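You operate a simulated robot arm through the tools that you are given. There is no shell and no other tool. Be economical: measure what you need, move in short steps, check, and stop when the job is done.

You are at the controls of a simulated robot arm. One attempt, no reset.

JOB
Push the orange bin into the yellow outline and wipe both wet patches.
Fine: one patch is under the bin; use the green sponge and put it back; pull the yellow lever open and turn the teal clamp plate's dial to off.

Only the result counts: the job must be done as asked and must still hold three seconds after the hand-in. Knocking over, shifting, dropping, spilling or breaking anything else fails it.

ROBOT AND FRAMES
A 6-joint arm with a two-finger parallel gripper, fixed in place. Base frame: the origin is at the foot of the arm, x ahead of it, y to its left, z up; the work surface is at about z = 82. Lengths are in cm, angles in rad, forces in N, time in s.
With the tool pointing down near the work surface it reaches from about 24 to 64 cm from the base axis. Its first joint turns from -1.152 to 1.152 rad. Payload 2.7 kg.
The TCP is the grasp point between the finger pads, 2.3 cm short of the fingertips. In the tool frame z runs along the fingers and y along their closing line. Largest opening 9.4 cm; finger width 3.8, thickness 1; the body of the gripper, 5.4 by 9.6 cm, starts 3.9 cm behind the TCP.
Orientation is that of the tool frame in the base frame, as a unit quaternion [x, y, z, w]. With the fingers straight down and closing along the base's y, the tool's x points along the base's -x, its y along +y and its z along -z.

CONTROLS
- The arm moves only by the tool play_rows. Its argument "steps" is a list of rows, each an object (a shift or turn left out is 0, a gripper value left out holds the last) with "dp": the shift along the tool's x, y, z in units of 20 mm (1.0 is 20 mm), a list of three; "delta_rot": the turn, a rotation vector about the tool's x, y, z in units of 6 degrees (1.0 is 6 degrees), a list of three. In form: [{"dp": [x, y, z], "delta_rot": [rx, ry, rz]}, ...]. A call has 1 to 12 rows; each row shifts and turns the commanded pose from where the row before left it, along the tool's axes as they then stand. "claw" is the opening, from 0 (shut) to 1 (fully open), set as the call begins (left out, the last holds). A call with a number of a shift or a turn outside -1 to 1 is refused whole. Each row takes 0.2 s and may step no farther than 5 cm and 0.15 rad from the row before; otherwise, or with a gripper value out of range, the whole call is refused. Where a pose cannot be reached the arm comes as near as it can. A force on the tool above 40 N (or 10 N above the force at the start of the call, whichever is more), or a blocked arm, ends the call early, and 0.2 s more pass. Each finger travels about 4.5 cm/s and halts on what it meets, pressing with about 28 N; the grip force reading is that of the motor and also rises with nothing between the fingers. The clock runs only during rows and for 0.2 s after the last one: add rows that do not move to give the fingers time. It gives the time, the measured TCP pose, the force on the tool (base axes), the opening and the grip force at its end, in the units of the frame above (readings bear some noise), and new pictures: "views" is both (left out), scene, wrist or none.
- Cameras (640 x 400 px; columns grow to the right, rows downward): "scene" is fixed at [8.68, -44.38, 141.29]; the picture's right is [0.77, -0.63, 0.00], its down [-0.33, -0.40, -0.85] and it looks along [0.54, 0.66, -0.52] (base axes); focal length 368 px, centre (320, 200). "wrist" rides on the gripper at [8.6, 1.6, -7.4] in the tool frame; the picture's right is [-0.18, 0.98, 0.00], its down [-0.58, -0.11, -0.81] and it looks along [-0.79, -0.15, 0.59] (tool axes); focal length 243 px, centre (320, 200). There is no depth. A picture from a camera that has moved, and an enlarged one, comes with that camera's place and axes in the base frame and with its lens. The place of the scene camera against the robot may be out by one fixed shift of up to 2.5 cm in any direction.
- inspect(camera, box): a new picture of the part [left, top, right, bottom] of that camera's present view, enlarged. It takes no simulated time.
- finish_job(): hands the job in; it is judged then, once.

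Work in short steps. Places have to be worked out from the pictures, the camera data and where the tool is seen: move nearer, look again, correct. Check each grasp and each placing, and mend what went wrong. You have 120 turns and 170 pictures in all, those below and enlarged ones among them. Open the gripper and draw the arm clear of the work before you hand the job in, unless the task says otherwise; then end with one line.

The tools are called after "Call:" as name(argument=value, ...) on one line, values as JSON. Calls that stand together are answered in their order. play_rows: Moves the arm, as the interface text tells. Its arguments: {"type":"object","properties":{"steps":{"type":"array"},"claw":{"type":"number"},"views":{"type":"string","enum":["both","scene","wrist","none"]}},"required":["steps"]} The other tools are called the same way: inspect (camera, box) takes an enlarged picture of a part of a camera's view; finish_job () hands the job in.

At the start:

```text
clock: 0.0
eef_pos: [38.37, 15.48, 121.28]
orientation: [0.001, 1.0, 0.0, 0.002]
force: [1.2, 0.2, -0.4]
finger_gap: 9.37
finger_force: 0.1
```

scene: 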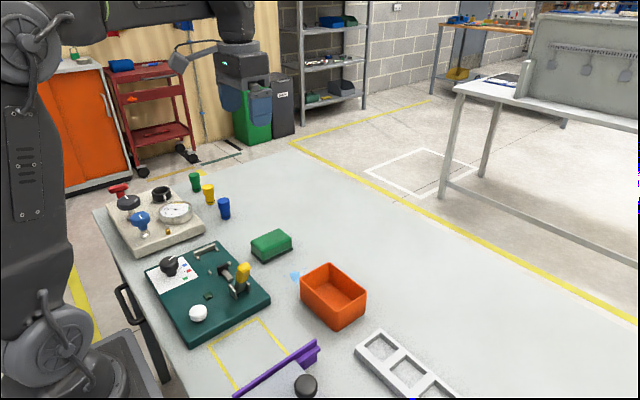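
wrist: 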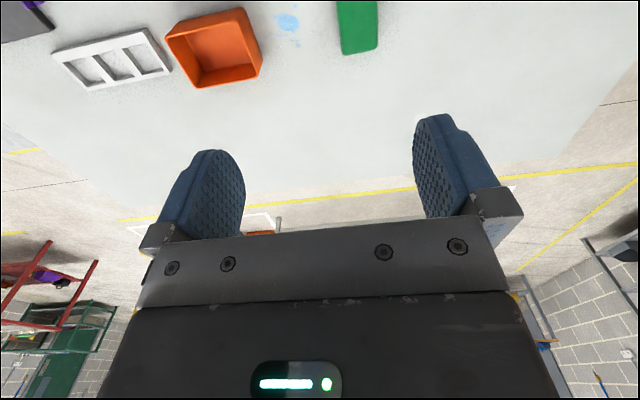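

I start by enlarging the work area to identify the parts.

Call:
inspect(camera="scene", box=[130, 220, 290, 350])

Call:
inspect(camera="scene", box=[200, 220, 460, 400])

```text
3.08 times, centred on (210, 285) of scene
camera zoom: at [8.68, -44.38, 141.29], right [0.77, -0.63, 0.0], down [-0.33, -0.4, -0.85], along [0.54, 0.66, -0.52], focal length 1132 px, centre (658, -62)
```

zoom: 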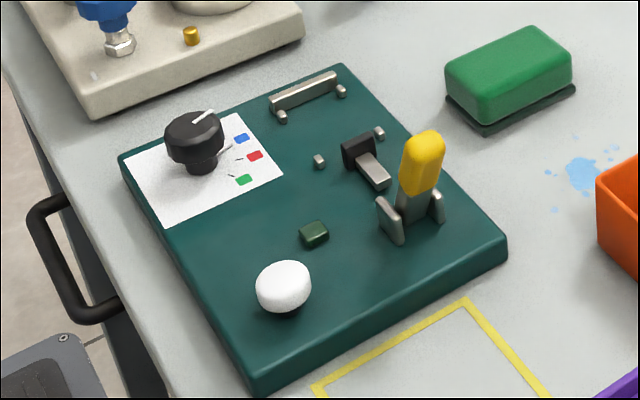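

```text
2.22 times, centred on (330, 310) of scene
camera zoom: at [8.68, -44.38, 141.29], right [0.77, -0.63, 0.0], down [-0.33, -0.4, -0.85], along [0.54, 0.66, -0.52], focal length 817 px, centre (298, -44)
```

zoom: 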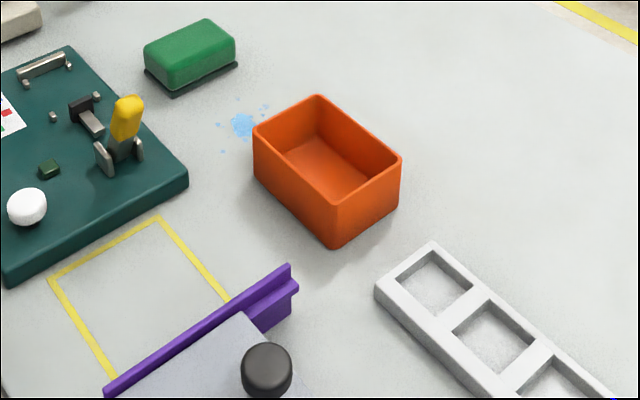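

The lever looks to be near (30.6, 8.7), the dial near (22, 24.6), the bin centre near (45, -4) and the outline at about x 21–31. I'll draw the arm back and tilt the camera downward to look from above.

Call:
play_rows(steps=[{"dp": [1, 0, 0]}, {"dp": [1, 0, 0]}, {"dp": [1, 0, 0]}, {"dp": [1, 0, 0]}, {"delta_rot": [0, 1, 0]}, {"delta_rot": [0, 1, 0]}, {"delta_rot": [0, 1, 0]}, {"delta_rot": [0, 1, 0]}, {}])

```text
clock: 2.0
eef_pos: [30.31, 15.42, 121.18]
orientation: [0.0, 0.978, 0.0, -0.209]
force: [0.0, -0.2, 0.4]
finger_gap: 9.4
finger_force: 0.1
camera wrist: at [25.4, 17.18, 131.49], right [0.17, 0.98, -0.07], down [0.86, -0.11, 0.5], along [0.48, -0.15, -0.86], focal length 243 px, centre (320, 200)
```

scene: 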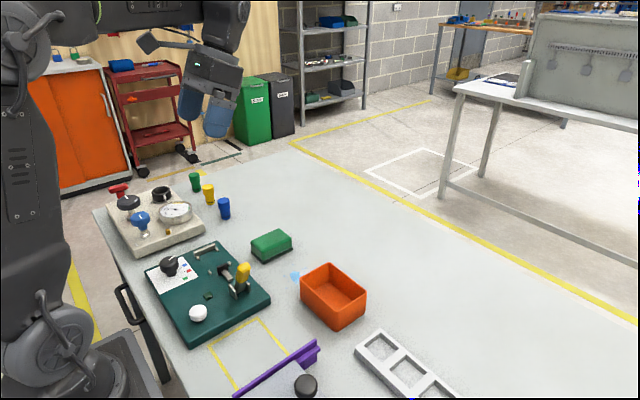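
wrist: 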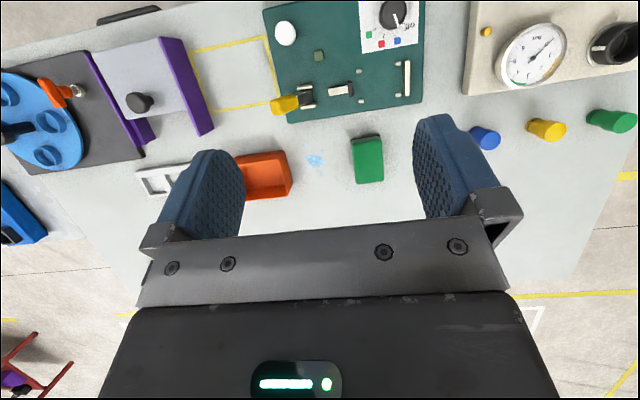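

Excellent overview. I enlarge the dial card and the outline/purple area.

Call:
inspect(camera="wrist", box=[340, 0, 440, 62])

Call:
inspect(camera="wrist", box=[80, 0, 440, 225])

```text
6.40 times, centred on (390, 31) of wrist
camera zoom: at [25.4, 17.18, 131.49], right [0.17, 0.98, -0.07], down [0.86, -0.11, 0.5], along [0.48, -0.15, -0.86], focal length 1553 px, centre (-128, 1282)
```

zoom: 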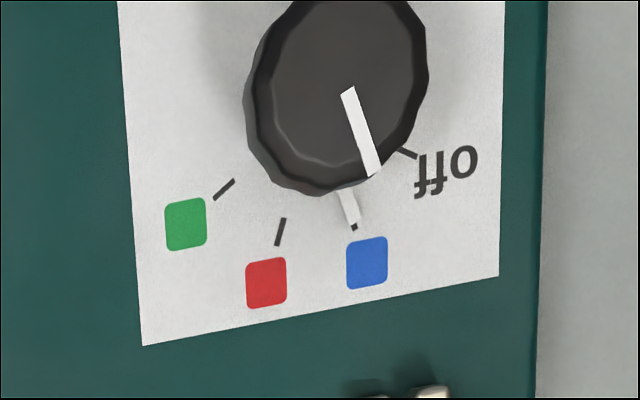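

```text
1.78 times, centred on (260, 112) of wrist
camera zoom: at [25.4, 17.18, 131.49], right [0.17, 0.98, -0.07], down [0.86, -0.11, 0.5], along [0.48, -0.15, -0.86], focal length 431 px, centre (427, 356)
```

zoom: 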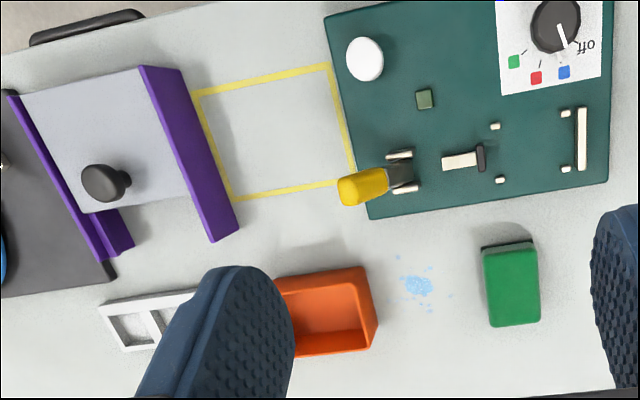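

Dial points to blue; ticks fit a circle centred at about (21.05, 25.15) and "off" is +42° further (counter-clockwise from above). I level the tool and move over the dial.

Call:
play_rows(steps=[{"delta_rot": [0, -1, 0]}, {"delta_rot": [0, -1, 0]}, {"delta_rot": [0, -1, 0]}, {"delta_rot": [0, -1, 0]}, {"dp": [0.93, 0.97, 1]}, {"dp": [0.93, 0.97, 1]}, {"dp": [0.93, 0.97, 1]}, {"dp": [0.93, 0.97, 1]}, {"dp": [0.93, 0.97, 1]}, {"dp": [0, 0, 1]}, {"dp": [0, 0, 1]}, {"dp": [0, 0, 1]}], claw=0.7)

```text
clock: 4.6
eef_pos: [21.06, 24.99, 105.19]
orientation: [0.0, 1.0, 0.001, -0.001]
force: [-1.2, 0.6, 0.1]
finger_gap: 6.56
finger_force: 0.0
camera wrist: at [12.29, 26.84, 112.56], right [0.18, 0.98, 0.0], down [0.58, -0.11, 0.81], along [0.79, -0.15, -0.59], focal length 243 px, centre (320, 200)
```

scene: 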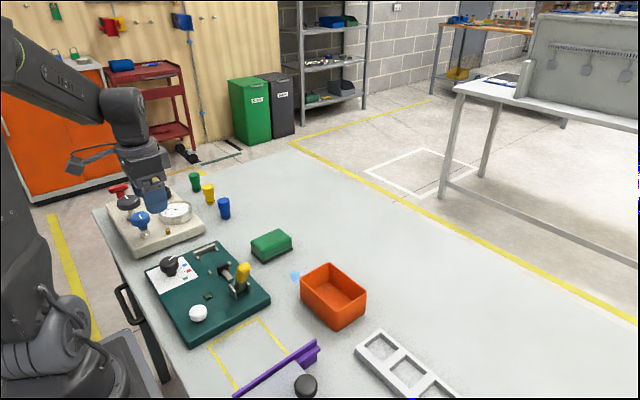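
wrist: 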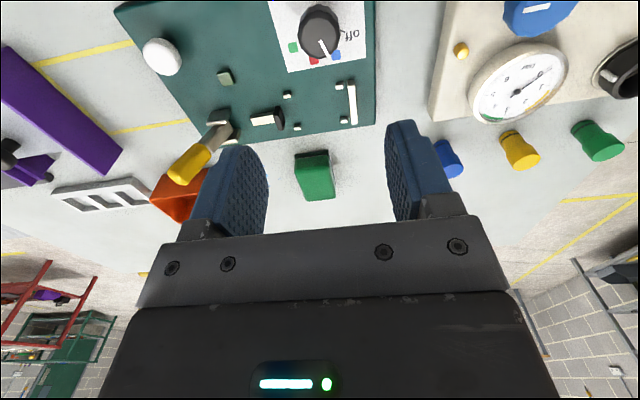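

Knob confirmed at (20.9, 25.2). Lowering to just above the grasp height.

Call:
play_rows(steps=[{"dp": [0, 0.08, 1]}, {"dp": [0, 0, 1]}, {"dp": [0, 0, 1]}, {"dp": [0, 0, 1]}, {"dp": [0, 0, 1]}, {"dp": [0, 0, 1]}, {"dp": [0, 0, 1]}, {"dp": [0, 0, 0.7]}, {}])

```text
clock: 6.6
eef_pos: [21.12, 25.34, 89.75]
orientation: [0.0, 1.0, 0.0, 0.0]
force: [0.6, 0.8, 0.2]
finger_gap: 6.57
finger_force: 0.2
camera wrist: at [12.34, 27.06, 97.17], right [0.18, 0.98, 0.0], down [0.58, -0.11, 0.81], along [0.79, -0.15, -0.59], focal length 243 px, centre (320, 200)
```

scene: 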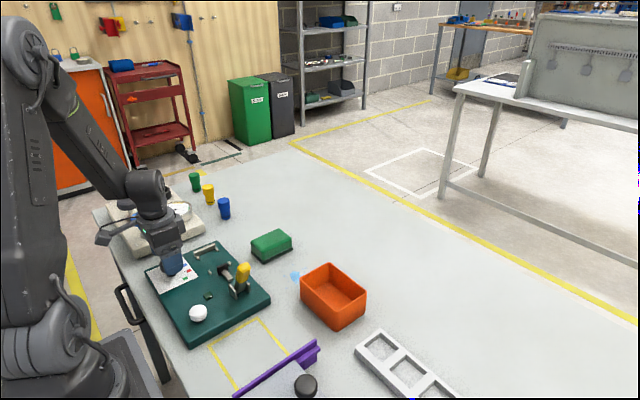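
wrist: 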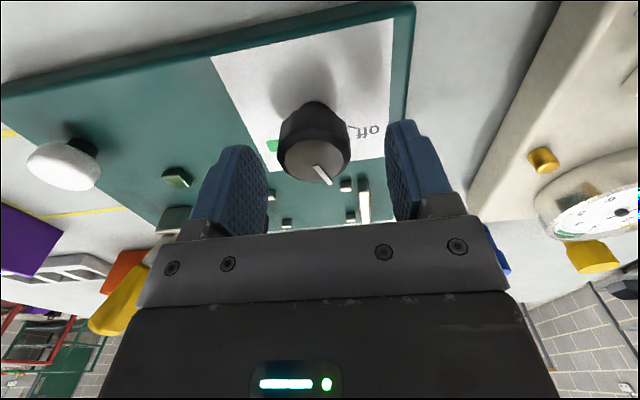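

Fingers straddle the knob (top about z 88.3). I lower 1.7 cm and close.

Call:
play_rows(steps=[{"dp": [0.05, -0.08, 0.45]}, {"dp": [0, 0, 0.4]}, {}], views="wrist")

Call:
play_rows(steps=[{}, {}, {}, {}], claw=0, views="wrist")

```text
clock: 7.4
eef_pos: [20.94, 25.18, 88.11]
orientation: [-0.001, 1.0, 0.0, -0.001]
force: [-0.7, 0.3, 0.4]
finger_gap: 6.6
finger_force: 0.1
camera wrist: at [12.2, 26.88, 95.55], right [0.18, 0.98, 0.0], down [0.58, -0.11, 0.81], along [0.79, -0.15, -0.59], focal length 243 px, centre (320, 200)
```

wrist: 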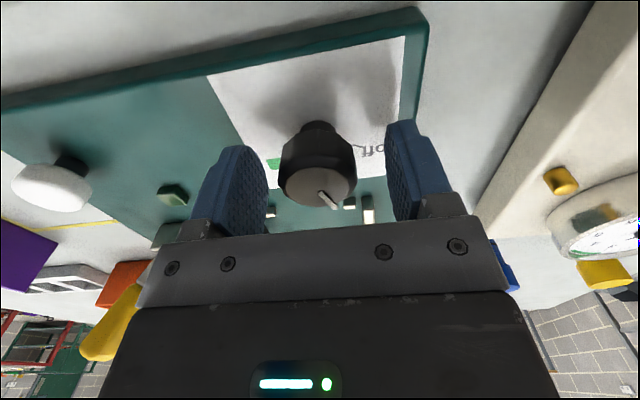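

```text
clock: 8.4
eef_pos: [20.91, 24.98, 88.15]
orientation: [0.0, 1.0, -0.002, -0.001]
force: [3.7, -14.7, 2.6]
finger_gap: 3.73
finger_force: 45.1
camera wrist: at [12.19, 26.78, 95.54], right [0.18, 0.98, 0.0], down [0.58, -0.11, 0.81], along [0.79, -0.15, -0.59], focal length 243 px, centre (320, 200)
```

wrist: 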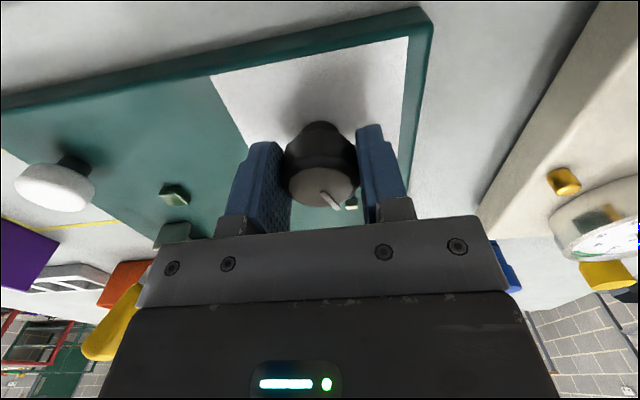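

Gripped, with a side force showing the knob centre is a little toward -y. I relieve that and turn by 42°.

Call:
play_rows(steps=[{"dp": [0, -0.12, 0]}, {"delta_rot": [0, 0, -1]}, {"delta_rot": [0, 0, -1]}, {"delta_rot": [0, 0, -1]}, {"delta_rot": [0, 0, -1]}, {"delta_rot": [0, 0, -1]}, {"delta_rot": [0, 0, -1]}, {"delta_rot": [0, 0, -1]}, {}], views="wrist")

```text
clock: 10.4
eef_pos: [20.94, 24.96, 88.14]
orientation: [-0.359, 0.933, 0.001, 0.001]
force: [-3.1, 12.2, -10.2]
finger_gap: 3.75
finger_force: 44.9
camera wrist: at [13.36, 20.47, 95.52], right [-0.52, 0.85, 0.0], down [0.5, 0.31, 0.81], along [0.69, 0.42, -0.59], focal length 243 px, centre (320, 200)
```

wrist: 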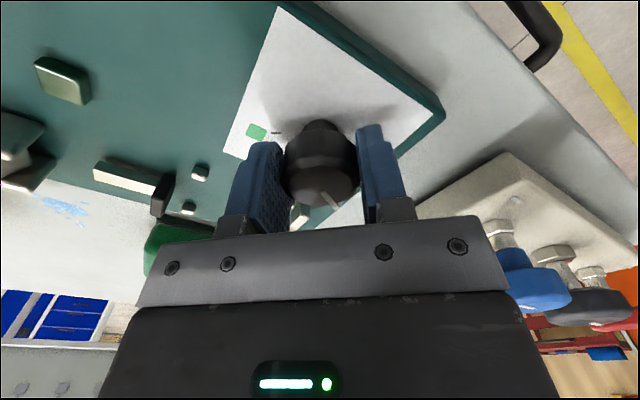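

Hand turned 42°. I release, rise, and look at the pointer.

Call:
play_rows(steps=[{}, {}, {}, {"dp": [0, 0, -1]}, {"dp": [0, 0, -1]}, {"dp": [0, 0, -1]}, {"dp": [0, 0, -1]}, {"dp": [0, 0, -1]}, {"dp": [0, 0, -1]}], claw=0.7)

Call:
inspect(camera="scene", box=[130, 240, 230, 302])

Call:
inspect(camera="wrist", box=[200, 0, 440, 150])

```text
clock: 12.4
eef_pos: [20.9, 24.87, 100.18]
orientation: [-0.358, 0.934, 0.0, 0.0]
force: [-0.4, 0.2, -0.2]
finger_gap: 6.56
finger_force: 0.1
camera wrist: at [13.31, 20.44, 107.52], right [-0.52, 0.85, 0.0], down [0.5, 0.31, 0.81], along [0.69, 0.42, -0.59], focal length 243 px, centre (320, 200)
```

scene: 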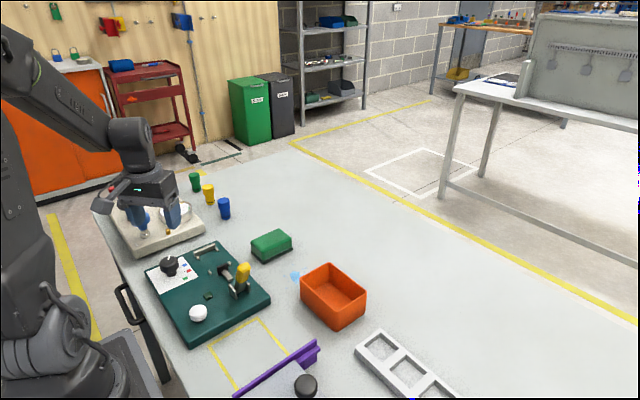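
wrist: 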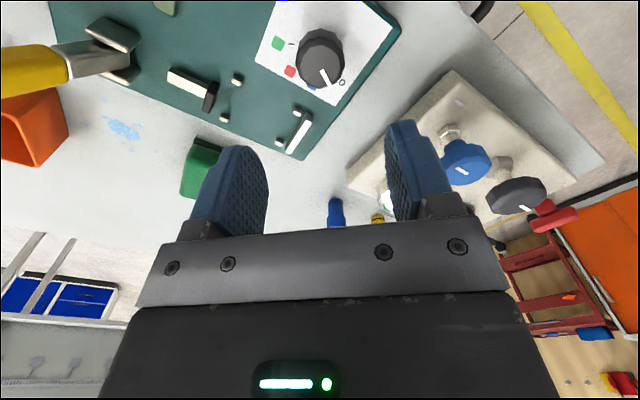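

```text
6.40 times, centred on (180, 271) of scene
camera zoom: at [8.68, -44.38, 141.29], right [0.77, -0.63, 0.0], down [-0.33, -0.4, -0.85], along [0.54, 0.66, -0.52], focal length 2354 px, centre (1216, -254)
```

zoom: 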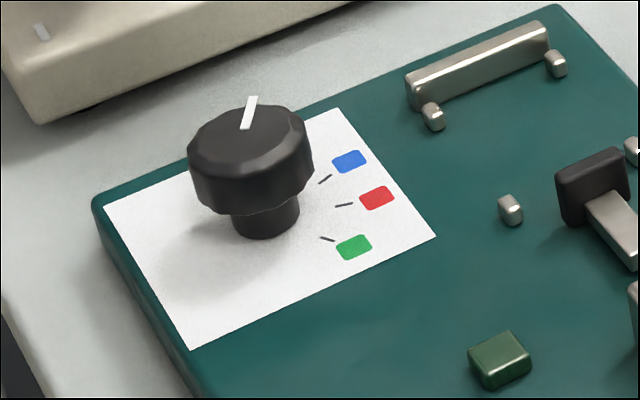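

```text
2.67 times, centred on (320, 75) of wrist
camera zoom: at [13.31, 20.44, 107.52], right [-0.52, 0.85, 0.0], down [0.5, 0.31, 0.81], along [0.69, 0.42, -0.59], focal length 647 px, centre (320, 533)
```

zoom: 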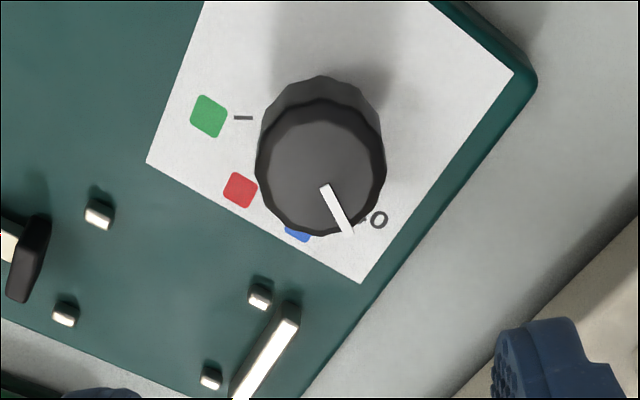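

Pointer reads about 59° versus a tick at ~64°, within measurement noise; I get a better view from above to verify.

Call:
play_rows(steps=[{"dp": [0, 0, -1], "delta_rot": [0, 0, 1]}, {"dp": [0, 0, -1], "delta_rot": [0, 0, 1]}, {"dp": [0, 0, -1], "delta_rot": [0, 0, 1]}, {"dp": [0, 0, -1], "delta_rot": [0, 0, 1]}, {"dp": [0, 0, -1], "delta_rot": [0, 0, 1]}, {"delta_rot": [0, 0, 1]}, {"delta_rot": [0, 0, 1]}, {"dp": [-0.4, -0.85, 0]}, {"delta_rot": [0, 1, 0], "dp": [0, -0.8, 0]}, {"delta_rot": [0, 1, 0], "dp": [0, -0.8, 0]}, {"delta_rot": [0, 1, 0]}, {"delta_rot": [0, 1, 0]}], views="none")

Call:
inspect(camera="wrist", box=[310, 50, 430, 125])

Call:
inspect(camera="wrist", box=[130, 60, 370, 210])

```text
clock: 15.0
eef_pos: [21.63, 19.92, 110.15]
orientation: [0.001, 0.978, 0.001, -0.21]
force: [0.2, -0.3, 0.2]
finger_gap: 6.56
finger_force: 0.0
```

```text
5.33 times, centred on (370, 88) of wrist
camera zoom: at [16.81, 21.69, 120.43], right [0.17, 0.98, -0.07], down [0.86, -0.11, 0.5], along [0.48, -0.15, -0.86], focal length 1294 px, centre (53, 800)
```

zoom: 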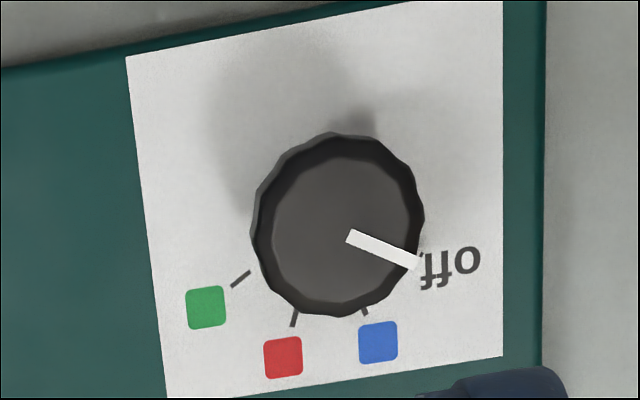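

```text
2.67 times, centred on (250, 135) of wrist
camera zoom: at [16.81, 21.69, 120.43], right [0.17, 0.98, -0.07], down [0.86, -0.11, 0.5], along [0.48, -0.15, -0.86], focal length 647 px, centre (507, 373)
```

zoom: 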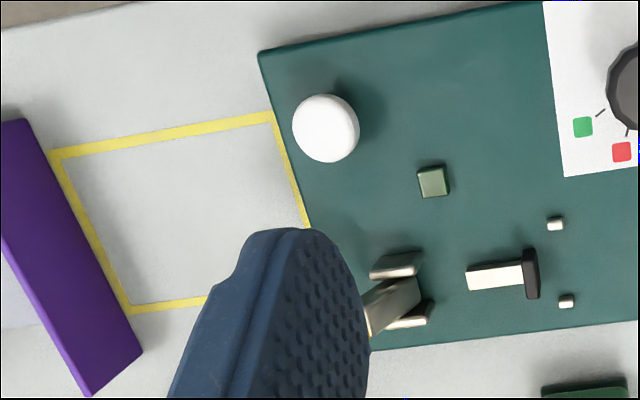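

The dial now points at "off" (≈60–62°). Next, I go to look at the lever from close by.

Call:
play_rows(steps=[{"delta_rot": [0, -1, 0]}, {"delta_rot": [0, -1, 0]}, {"delta_rot": [0, -1, 0]}, {"delta_rot": [0, -1, 0]}, {"dp": [-0.2, -0.87, 0.42]}, {"dp": [-0.2, -0.87, 0.42]}, {"dp": [-0.2, -0.87, 0.42]}, {"dp": [-0.2, -0.87, 0.42]}, {"dp": [-0.2, -0.87, 0.42]}, {"dp": [-0.2, -0.87, 0.42]}, {}], views="none", claw=1)

Call:
inspect(camera="wrist", box=[200, 20, 440, 170])

Call:
inspect(camera="scene", box=[200, 240, 280, 310])

```text
clock: 17.4
eef_pos: [24.18, 9.48, 105.07]
orientation: [0.0, 1.0, -0.001, -0.001]
force: [-0.7, 0.6, -0.7]
finger_gap: 9.39
finger_force: 0.1
```

```text
2.67 times, centred on (320, 95) of wrist
camera zoom: at [15.39, 11.27, 112.49], right [0.18, 0.98, 0.0], down [0.58, -0.11, 0.81], along [0.79, -0.15, -0.59], focal length 647 px, centre (320, 480)
```

zoom: 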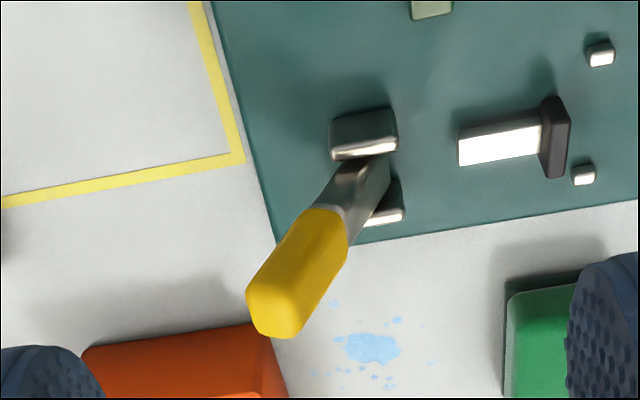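

```text
5.71 times, centred on (240, 275) of scene
camera zoom: at [8.67, -44.38, 141.29], right [0.77, -0.63, 0.0], down [-0.33, -0.4, -0.85], along [0.54, 0.66, -0.52], focal length 2102 px, centre (777, -229)
```

zoom: 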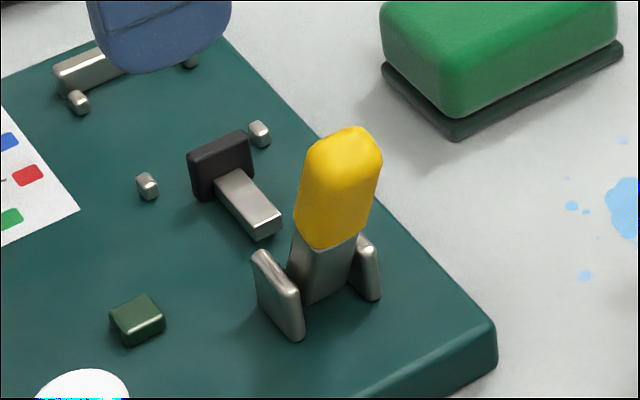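

The lever hinges about x, leaning ~27° to -y: pivot about (30, 10.7, 86), tip about (30, 6.7, 94). I straddle it with open fingers, ready to pull toward -y.

Call:
play_rows(steps=[{"dp": [-1, -0.2, 0]}, {"dp": [-1, -0.2, 0]}, {"dp": [-0.9, -0.2, 0]}, {"dp": [0, 0, 1]}, {"dp": [0, 0, 1]}, {"dp": [0, 0, 1]}, {"dp": [0, 0, 1]}, {}], views="wrist")

```text
clock: 19.2
eef_pos: [30.0, 8.32, 97.06]
orientation: [0.0, 1.0, -0.001, 0.0]
force: [-0.1, 0.0, 0.0]
finger_gap: 9.41
finger_force: 0.1
camera wrist: at [21.19, 10.12, 104.46], right [0.18, 0.98, 0.0], down [0.58, -0.11, 0.81], along [0.79, -0.15, -0.59], focal length 243 px, centre (320, 200)
```

wrist: 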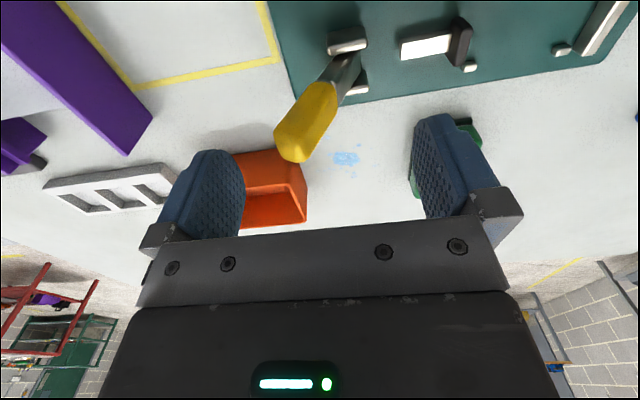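

Lever is between the fingers. Lower to z≈92.3 and move -y to near contact.

Call:
play_rows(steps=[{"dp": [0, 0, 1]}, {"dp": [0, 0, 1]}, {"dp": [0, 0, 0.4]}, {"dp": [0, -0.5, 0]}, {"dp": [0, -0.5, 0]}, {"dp": [0, -0.5, 0]}, {}], views="wrist")

```text
clock: 20.8
eef_pos: [30.06, 5.35, 92.22]
orientation: [0.0, 1.0, 0.0, 0.001]
force: [0.1, -0.1, 0.4]
finger_gap: 9.39
finger_force: 0.1
camera wrist: at [21.21, 7.08, 99.67], right [0.18, 0.98, 0.0], down [0.58, -0.11, 0.81], along [0.79, -0.15, -0.59], focal length 243 px, centre (320, 200)
```

wrist: 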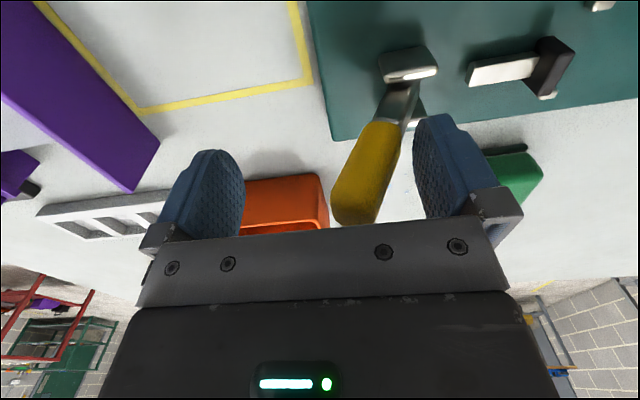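

Nearly touching; I pull further -y.

Call:
play_rows(steps=[{"dp": [0, -0.4, 0]}, {"dp": [0, -0.4, 0]}, {"dp": [0, -0.4, 0]}, {"dp": [0, -0.4, 0.1]}, {}], views="wrist")

```text
clock: 21.3
eef_pos: [29.86, 4.92, 92.27]
orientation: [0.001, 1.0, 0.004, 0.001]
force: [-2.7, 10.4, 2.6]
finger_gap: 9.42
finger_force: 0.1
stopped in row 2: the force on the tool passed its limit (the readings are from after the stop); the commanded pose is now the measured one
camera wrist: at [21.21, 6.58, 99.72], right [0.19, 0.98, 0.01], down [0.58, -0.12, 0.81], along [0.79, -0.14, -0.59], focal length 243 px, centre (320, 200)
```

wrist: 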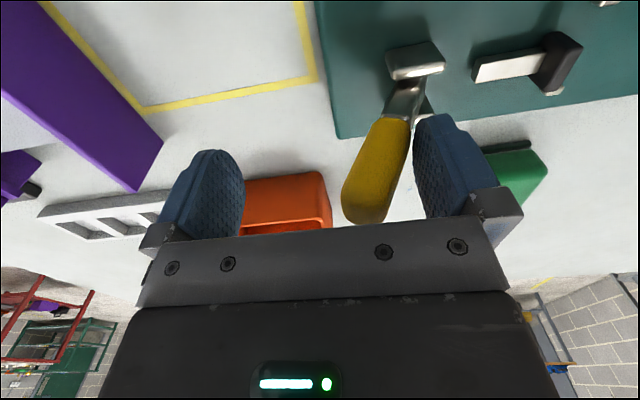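

The lever resists toward -y with >10–40 N: that is probably its closed stop. I'll re-centre, tilt the tool to align with the lever and grip it to test the other way.

Call:
play_rows(steps=[{"dp": [0, 0.7, 0]}, {"dp": [0, 0.7, 0.1]}, {"delta_rot": [-1, 0, 0]}, {"delta_rot": [-1, 0, 0]}, {"delta_rot": [-1, 0, 0]}, {"delta_rot": [-1, 0, 0]}, {"delta_rot": [-0.4, 0, 0]}, {}])

```text
clock: 23.1
eef_pos: [29.97, 7.62, 92.11]
orientation: [0.0, 0.973, 0.232, 0.002]
force: [1.0, -0.6, -0.6]
finger_gap: 9.39
finger_force: 0.1
camera wrist: at [21.2, 5.79, 99.44], right [0.18, 0.88, 0.45], down [0.58, -0.46, 0.67], along [0.8, 0.13, -0.59], focal length 243 px, centre (320, 200)
```

scene: 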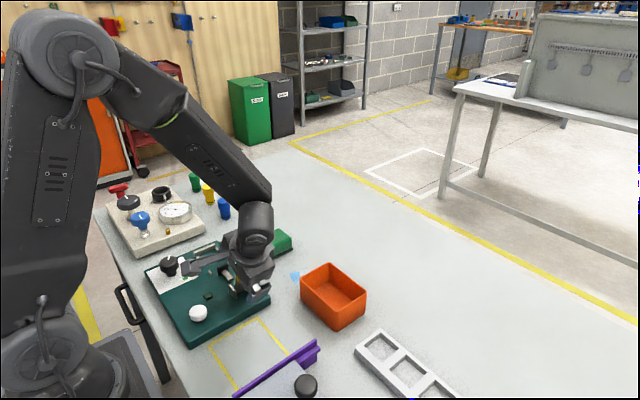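
wrist: 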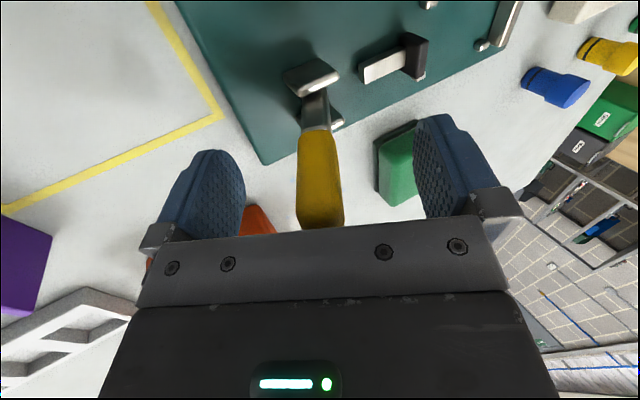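

Well aligned. Closing on the lever.

Call:
play_rows(steps=[{}, {}, {}, {}, {}, {}], claw=0, views="wrist")

```text
clock: 24.5
eef_pos: [29.94, 7.58, 92.1]
orientation: [-0.001, 0.973, 0.231, 0.002]
force: [0.5, -2.5, 1.9]
finger_gap: 2.1
finger_force: 45.1
camera wrist: at [21.19, 5.77, 99.43], right [0.18, 0.88, 0.44], down [0.58, -0.46, 0.67], along [0.8, 0.13, -0.59], focal length 243 px, centre (320, 200)
```

wrist: 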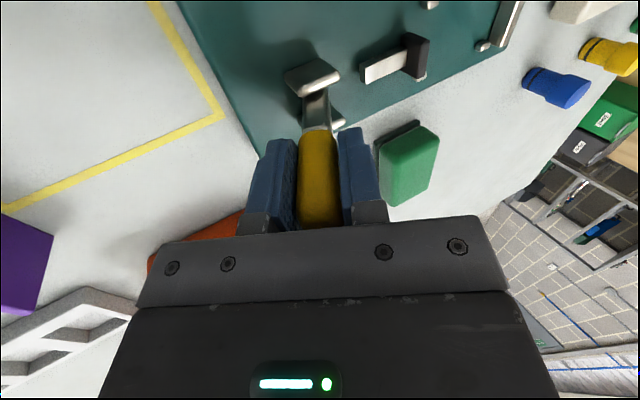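

Gripped (2.1 cm). I try two small arc steps toward +y.

Call:
play_rows(steps=[{"dp": [0, 0.18, 0.01], "delta_rot": [0.5, 0, 0]}, {"dp": [0, 0.18, 0.01], "delta_rot": [0.5, 0, 0]}, {"dp": [0, 0.18, 0.01], "delta_rot": [0.5, 0, 0]}, {}], views="wrist")

```text
clock: 25.5
eef_pos: [29.91, 8.45, 92.51]
orientation: [0.0, 0.988, 0.153, 0.002]
force: [4.2, -28.6, -16.7]
finger_gap: 1.99
finger_force: 45.3
camera wrist: at [21.21, 7.87, 99.99], right [0.18, 0.94, 0.3], down [0.58, -0.35, 0.74], along [0.79, 0.04, -0.61], focal length 243 px, centre (320, 200)
```

wrist: 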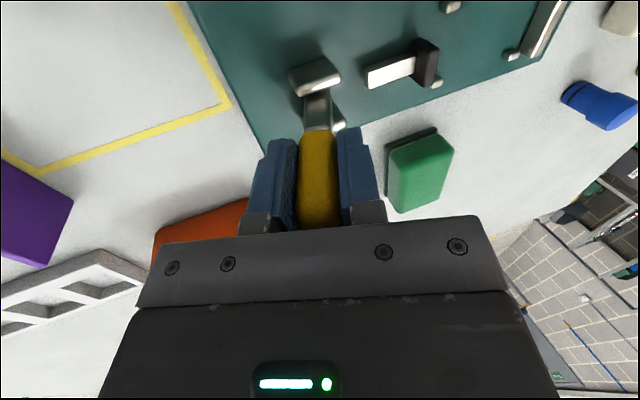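

It moves toward +y with some resistance (~30 N). I continue slightly lower.

Call:
play_rows(steps=[{"dp": [0, 0.16, 0.06], "delta_rot": [0.5, 0, 0]}, {"dp": [0, 0.16, 0.05], "delta_rot": [0.5, 0, 0]}, {"dp": [0, 0.16, 0.03], "delta_rot": [0.5, 0, 0]}, {}])

```text
clock: 26.2
eef_pos: [30.0, 9.31, 92.68]
orientation: [0.0, 0.995, 0.097, 0.002]
force: [-2.5, -12.3, 3.9]
finger_gap: 1.99
finger_force: 45.0
stopped in row 3: the force on the tool passed its limit (the readings are from after the stop); the commanded pose is now the measured one
camera wrist: at [21.22, 9.44, 100.19], right [0.18, 0.96, 0.19], down [0.58, -0.26, 0.77], along [0.79, -0.03, -0.61], focal length 243 px, centre (320, 200)
```

scene: 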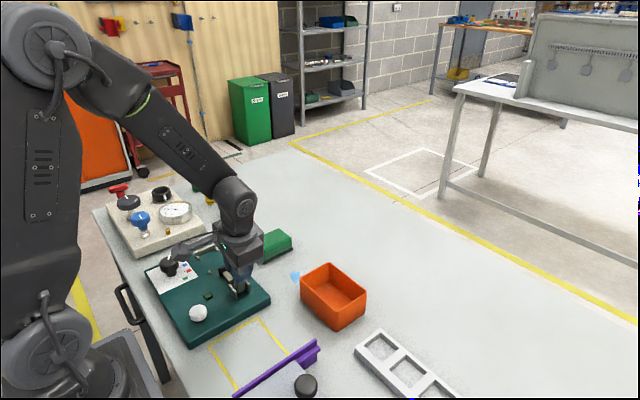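
wrist: 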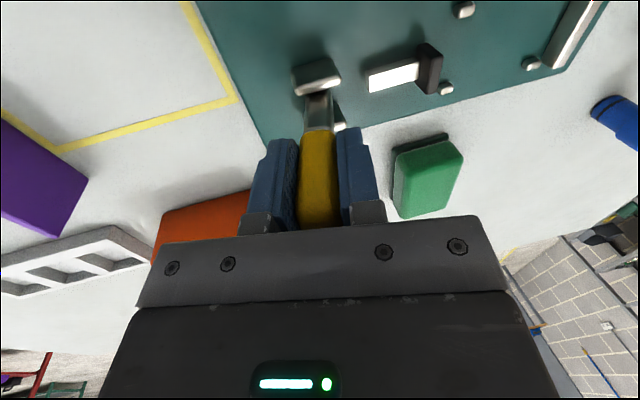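

The lever does swing to +y (16° so far; pivot ≈ (10.56, 86.3), r≈6.5). I continue in slower arc steps.

Call:
play_rows(steps=[{"dp": [0, 0.136, 0.003], "delta_rot": [0.4, 0, 0]}, {"dp": [0, 0.136, 0.003], "delta_rot": [0.4, 0, 0]}, {"dp": [0, 0.136, 0.003], "delta_rot": [0.4, 0, 0]}, {"dp": [0, 0.136, 0.003], "delta_rot": [0.4, 0, 0]}, {"dp": [0, 0.136, 0.003], "delta_rot": [0.4, 0, 0]}, {"dp": [0, 0.136, 0.003], "delta_rot": [0.4, 0, 0]}], views="wrist")

```text
clock: 27.6
eef_pos: [30.06, 10.76, 92.68]
orientation: [0.0, 1.0, -0.028, 0.001]
force: [-0.8, -10.5, 6.2]
finger_gap: 2.02
finger_force: 45.2
camera wrist: at [21.23, 13.07, 100.05], right [0.18, 0.98, -0.06], down [0.58, -0.06, 0.81], along [0.79, -0.18, -0.58], focal length 243 px, centre (320, 200)
```

wrist: 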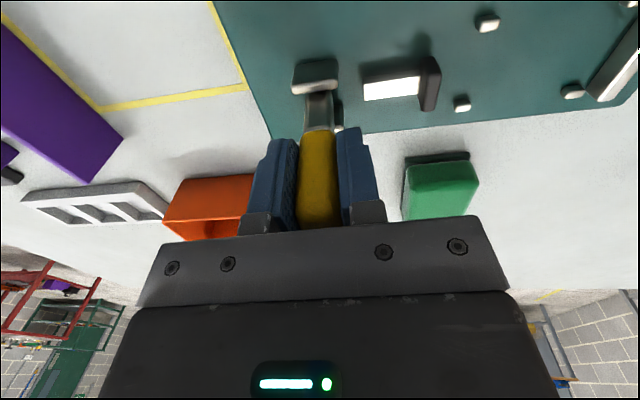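

Past vertical with low force. Continue.

Call:
play_rows(steps=[{"dp": [0, 0.136, 0.003], "delta_rot": [0.4, 0, 0]}, {"dp": [0, 0.136, 0.003], "delta_rot": [0.4, 0, 0]}, {"dp": [0, 0.136, 0.003], "delta_rot": [0.4, 0, 0]}, {"dp": [0, 0.136, 0.003], "delta_rot": [0.4, 0, 0]}, {"dp": [0, 0.136, 0.003], "delta_rot": [0.4, 0, 0]}, {"dp": [0, 0.136, 0.003], "delta_rot": [0.4, 0, 0]}])

```text
clock: 29.0
eef_pos: [29.98, 12.68, 92.37]
orientation: [0.0, 0.988, -0.152, 0.002]
force: [-11.8, 12.2, 16.4]
finger_gap: 2.0
finger_force: 45.2
camera wrist: at [21.21, 16.49, 98.98], right [0.19, 0.94, -0.29], down [0.58, 0.14, 0.8], along [0.79, -0.32, -0.52], focal length 243 px, centre (320, 200)
```

scene: 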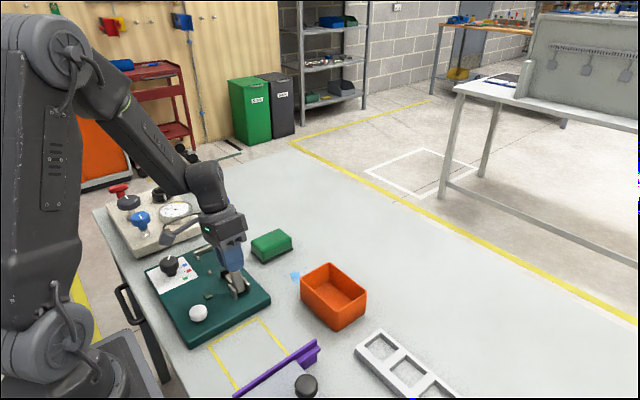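
wrist: 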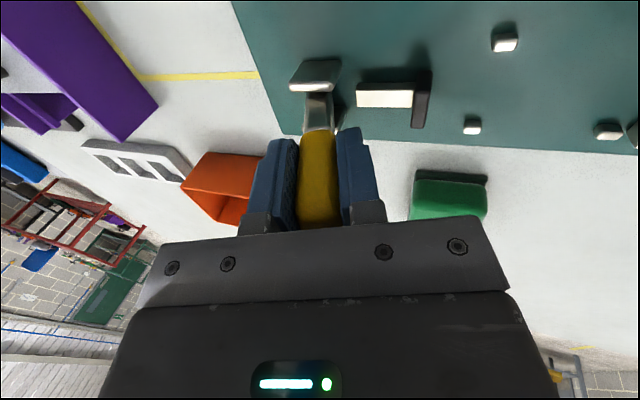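

Lever is at ~17° past vertical toward +y, force now assisting. Continue.

Call:
play_rows(steps=[{"dp": [0, 0.136, 0.0], "delta_rot": [0.4, 0, 0]}, {"dp": [0, 0.136, 0.0], "delta_rot": [0.4, 0, 0]}, {"dp": [0, 0.136, 0.0], "delta_rot": [0.4, 0, 0]}, {"dp": [0, 0.136, 0.0], "delta_rot": [0.4, 0, 0]}, {"dp": [0, 0.136, 0.0], "delta_rot": [0.4, 0, 0]}, {"dp": [0, 0.136, 0.0], "delta_rot": [0.4, 0, 0]}], views="wrist")

```text
clock: 30.3
eef_pos: [30.05, 13.34, 92.02]
orientation: [0.001, 0.964, -0.266, -0.001]
force: [-6.7, -8.7, 8.0]
finger_gap: 2.44
finger_force: 45.1
stopped in row 6: the force on the tool passed its limit (the readings are from after the stop); the commanded pose is now the measured one
camera wrist: at [21.27, 18.75, 97.53], right [0.19, 0.84, -0.5], down [0.58, 0.32, 0.75], along [0.79, -0.43, -0.43], focal length 243 px, centre (320, 200)
```

wrist: 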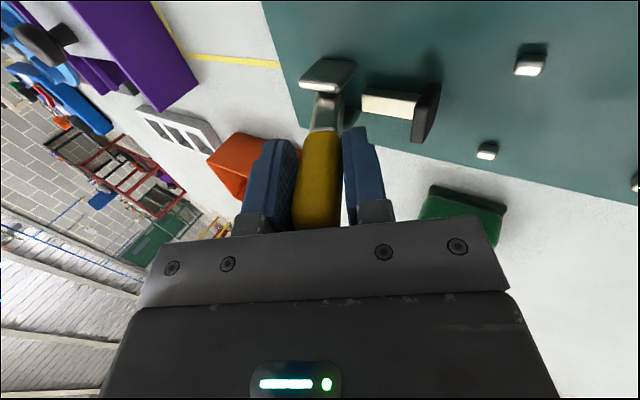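

Lever seems to have met its end stop near 25° to +y (it slipped slightly in the grip). I release and withdraw along the lever to look.

Call:
play_rows(steps=[{}, {}, {}, {}, {}, {"dp": [0, 0, -1]}, {"dp": [0, 0, -1]}, {"dp": [0, 0, -1]}, {"dp": [0, 0, -1]}], claw=1)

Call:
inspect(camera="scene", box=[180, 230, 290, 310])

```text
clock: 32.3
eef_pos: [29.87, 17.45, 98.81]
orientation: [0.002, 0.964, -0.266, 0.0]
force: [0.2, 0.3, 0.1]
finger_gap: 9.38
finger_force: 0.1
camera wrist: at [21.26, 22.89, 104.39], right [0.19, 0.84, -0.51], down [0.58, 0.32, 0.75], along [0.79, -0.43, -0.43], focal length 243 px, centre (320, 200)
```

scene: 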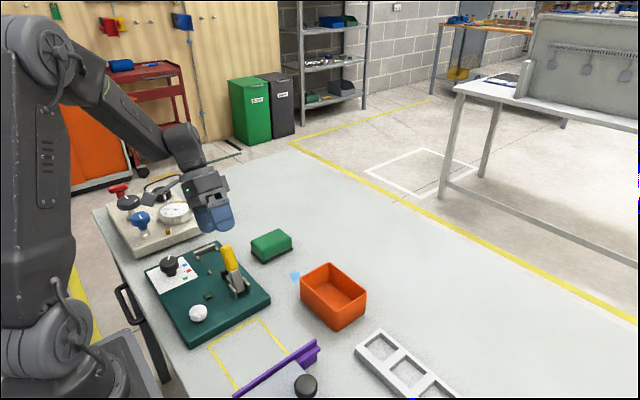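
wrist: 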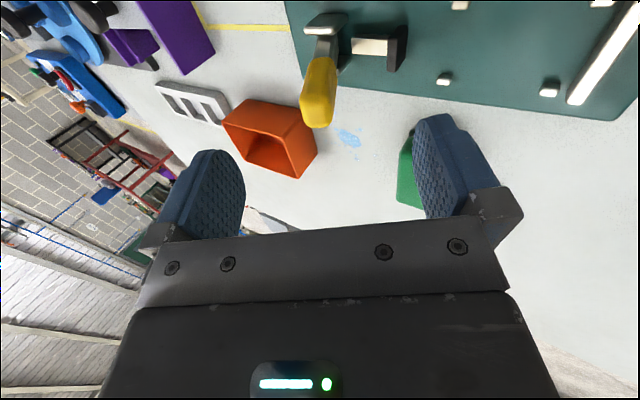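

```text
5.00 times, centred on (235, 270) of scene
camera zoom: at [8.67, -44.38, 141.29], right [0.77, -0.63, 0.0], down [-0.33, -0.4, -0.85], along [0.54, 0.66, -0.52], focal length 1839 px, centre (745, -150)
```

zoom: 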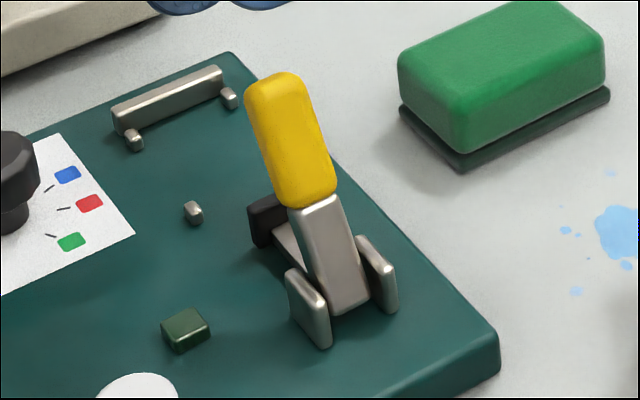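

Lever is now resting at its other stop (+27°), i.e. thrown open. Level the tool, rise and go look at the bin from above.

Call:
play_rows(steps=[{"delta_rot": [-1, 0, 0], "dp": [0, 0, -0.8]}, {"delta_rot": [-1, 0, 0], "dp": [0, 0, -0.8]}, {"delta_rot": [-1, 0, 0], "dp": [0, 0, -0.8]}, {"delta_rot": [-1, 0, 0], "dp": [0, 0, -0.8]}, {"delta_rot": [-1, 0, 0], "dp": [0, 0, -0.8]}, {"delta_rot": [-0.14, 0, 0], "dp": [0, -1, 0]}, {"dp": [-0.8, -1, 0]}, {"dp": [-0.9, -1, 0]}, {"dp": [-0.9, -1, 0]}, {"dp": [-0.9, -1, 0]}, {"dp": [-0.9, -1, 0]}, {"dp": [-0.9, -1, 0]}], views="none")

Call:
play_rows(steps=[{"dp": [0, -1, 0]}, {"dp": [0, -1, 0]}, {"dp": [0, -1, 0]}, {"dp": [0, -1, 0]}, {}])

```text
clock: 34.9
eef_pos: [40.56, 6.12, 106.4]
orientation: [0.001, 1.0, -0.001, -0.001]
force: [0.3, -0.6, 0.2]
finger_gap: 9.37
finger_force: 0.0
```

```text
clock: 36.1
eef_pos: [40.5, -1.85, 106.42]
orientation: [0.001, 1.0, -0.001, 0.0]
force: [0.6, 0.3, -0.1]
finger_gap: 9.4
finger_force: 0.1
camera wrist: at [31.84, -0.15, 113.78], right [0.19, 0.98, 0.0], down [0.58, -0.11, 0.81], along [0.79, -0.15, -0.59], focal length 243 px, centre (320, 200)
```

scene: 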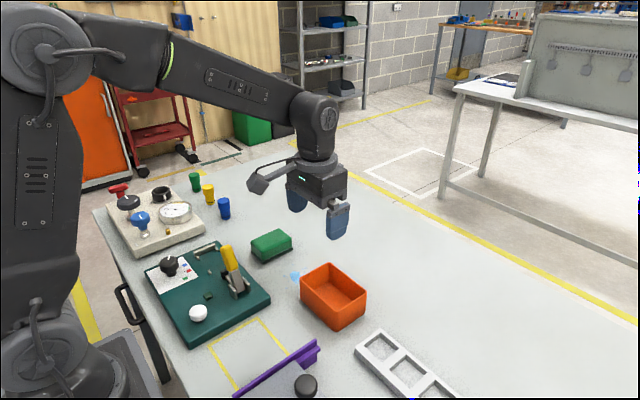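
wrist: 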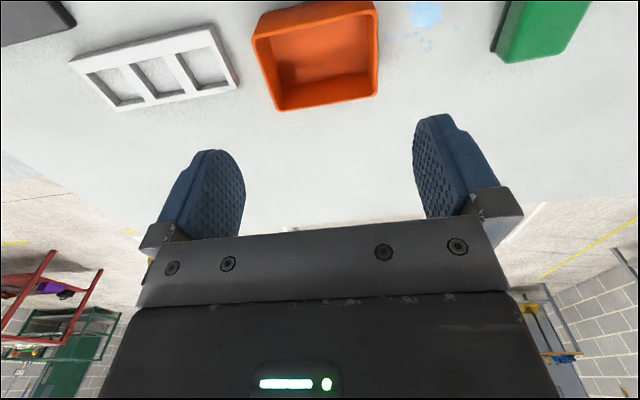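

Bin rim: x ≈ 39.7–48, y ≈ -8.3–3.3, centre (43.8, -2.5); the outline's centre is (24.8, -2.4). I go behind the bin and descend.

Call:
play_rows(steps=[{"dp": [-1, -0.06, 0]}, {"dp": [-1, -0.06, 0]}, {"dp": [-1, -0.06, 0]}, {"dp": [-1, -0.06, 0]}, {"dp": [-1, -0.06, 0]}, {"dp": [-1, -0.06, 0.5]}, {"dp": [0, 0, 1]}, {"dp": [0, 0, 1]}, {"dp": [0, 0, 1]}, {"dp": [0, 0, 1]}, {"dp": [0, 0, 1]}, {"dp": [0, 0, 1]}], claw=0.64)

```text
clock: 38.7
eef_pos: [52.59, -2.6, 93.39]
orientation: [0.002, 1.0, -0.001, 0.0]
force: [-0.5, 0.1, -0.5]
finger_gap: 6.03
finger_force: 0.2
camera wrist: at [43.88, -0.88, 100.78], right [0.19, 0.98, 0.0], down [0.58, -0.11, 0.81], along [0.79, -0.15, -0.59], focal length 243 px, centre (320, 200)
```

scene: 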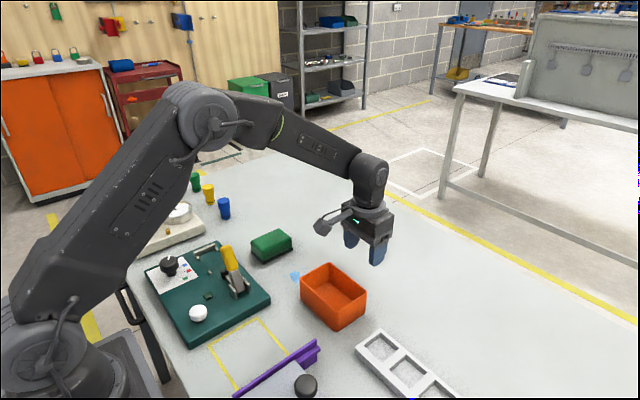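
wrist: 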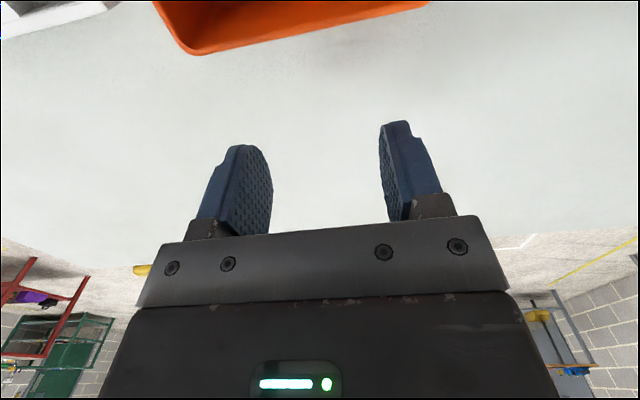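

Clear behind the bin. Lower to z≈86 and start pushing -x.

Call:
play_rows(steps=[{"dp": [0, 0, 1]}, {"dp": [0, 0, 1]}, {"dp": [0, 0, 1]}, {"dp": [0, 0, 0.6]}, {"dp": [0.5, 0.05, 0]}, {"dp": [0.5, 0, 0]}, {"dp": [0.4, 0, 0]}, {"dp": [0.4, 0, 0]}, {"dp": [0.4, 0, 0]}, {"dp": [0.5, 0, 0]}, {"dp": [0.5, 0, 0]}, {"dp": [0.5, 0, 0]}])

```text
clock: 41.3
eef_pos: [45.16, -2.46, 86.21]
orientation: [0.002, 1.0, -0.002, 0.001]
force: [0.9, -0.9, 0.1]
finger_gap: 6.01
finger_force: 0.1
camera wrist: at [36.44, -0.8, 93.61], right [0.19, 0.98, 0.0], down [0.58, -0.11, 0.81], along [0.79, -0.15, -0.59], focal length 243 px, centre (320, 200)
```

scene: 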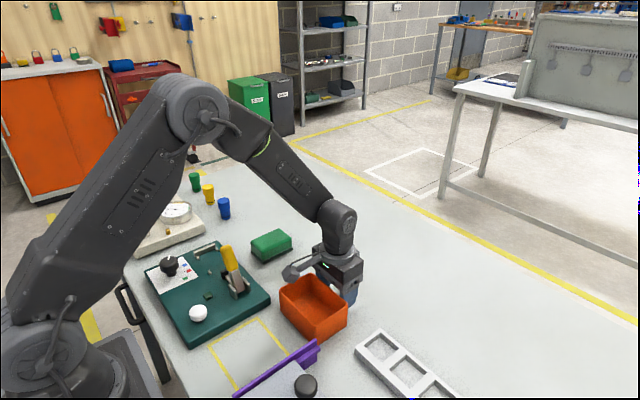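
wrist: 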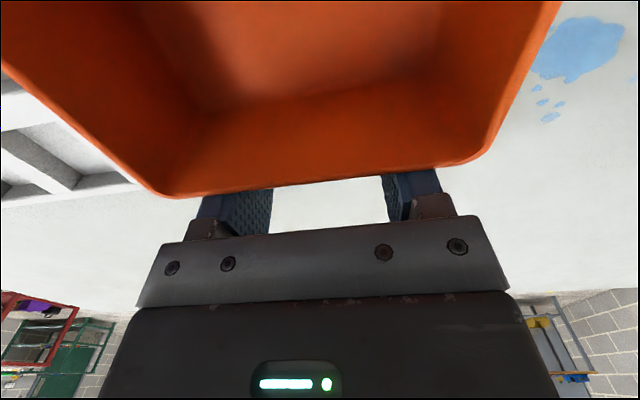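

Bin slides evenly. Continue pushing to x≈33.

Call:
play_rows(steps=[{"dp": [0.5, 0, 0]}, {"dp": [0.5, 0, 0]}, {"dp": [0.5, 0, 0]}, {"dp": [0.5, 0, 0]}, {"dp": [0.5, 0, 0]}, {"dp": [0.5, 0, 0]}, {"dp": [0.5, 0, 0]}, {"dp": [0.5, 0, 0]}, {"dp": [0.5, 0, 0]}, {"dp": [0.5, 0, 0]}, {"dp": [0.4, 0, 0]}, {}])

Call:
inspect(camera="scene", box=[190, 280, 350, 400])

```text
clock: 43.9
eef_pos: [34.33, -2.52, 86.25]
orientation: [0.002, 1.0, -0.002, 0.001]
force: [-0.4, 0.4, 0.1]
finger_gap: 6.0
finger_force: 0.1
camera wrist: at [25.64, -0.72, 93.61], right [0.19, 0.98, 0.0], down [0.58, -0.11, 0.81], along [0.79, -0.15, -0.59], focal length 243 px, centre (320, 200)
```

scene: 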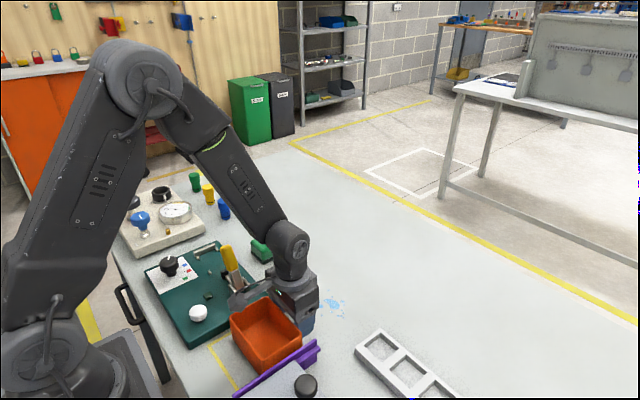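
wrist: 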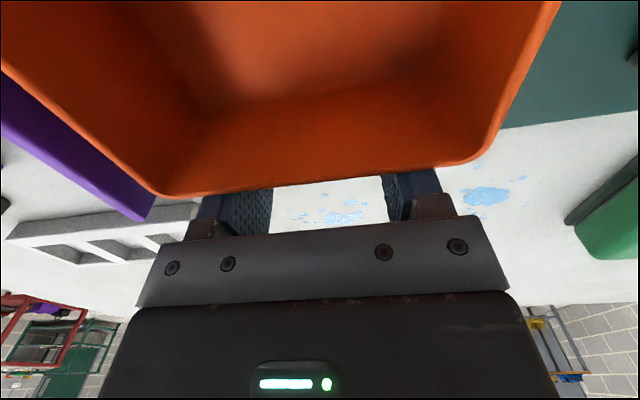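

```text
3.33 times, centred on (270, 340) of scene
camera zoom: at [8.68, -44.38, 141.29], right [0.77, -0.63, 0.0], down [-0.33, -0.4, -0.85], along [0.54, 0.66, -0.52], focal length 1226 px, centre (487, -267)
```

zoom: 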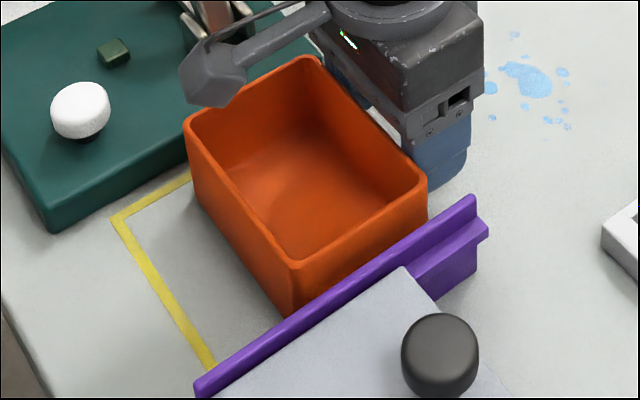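

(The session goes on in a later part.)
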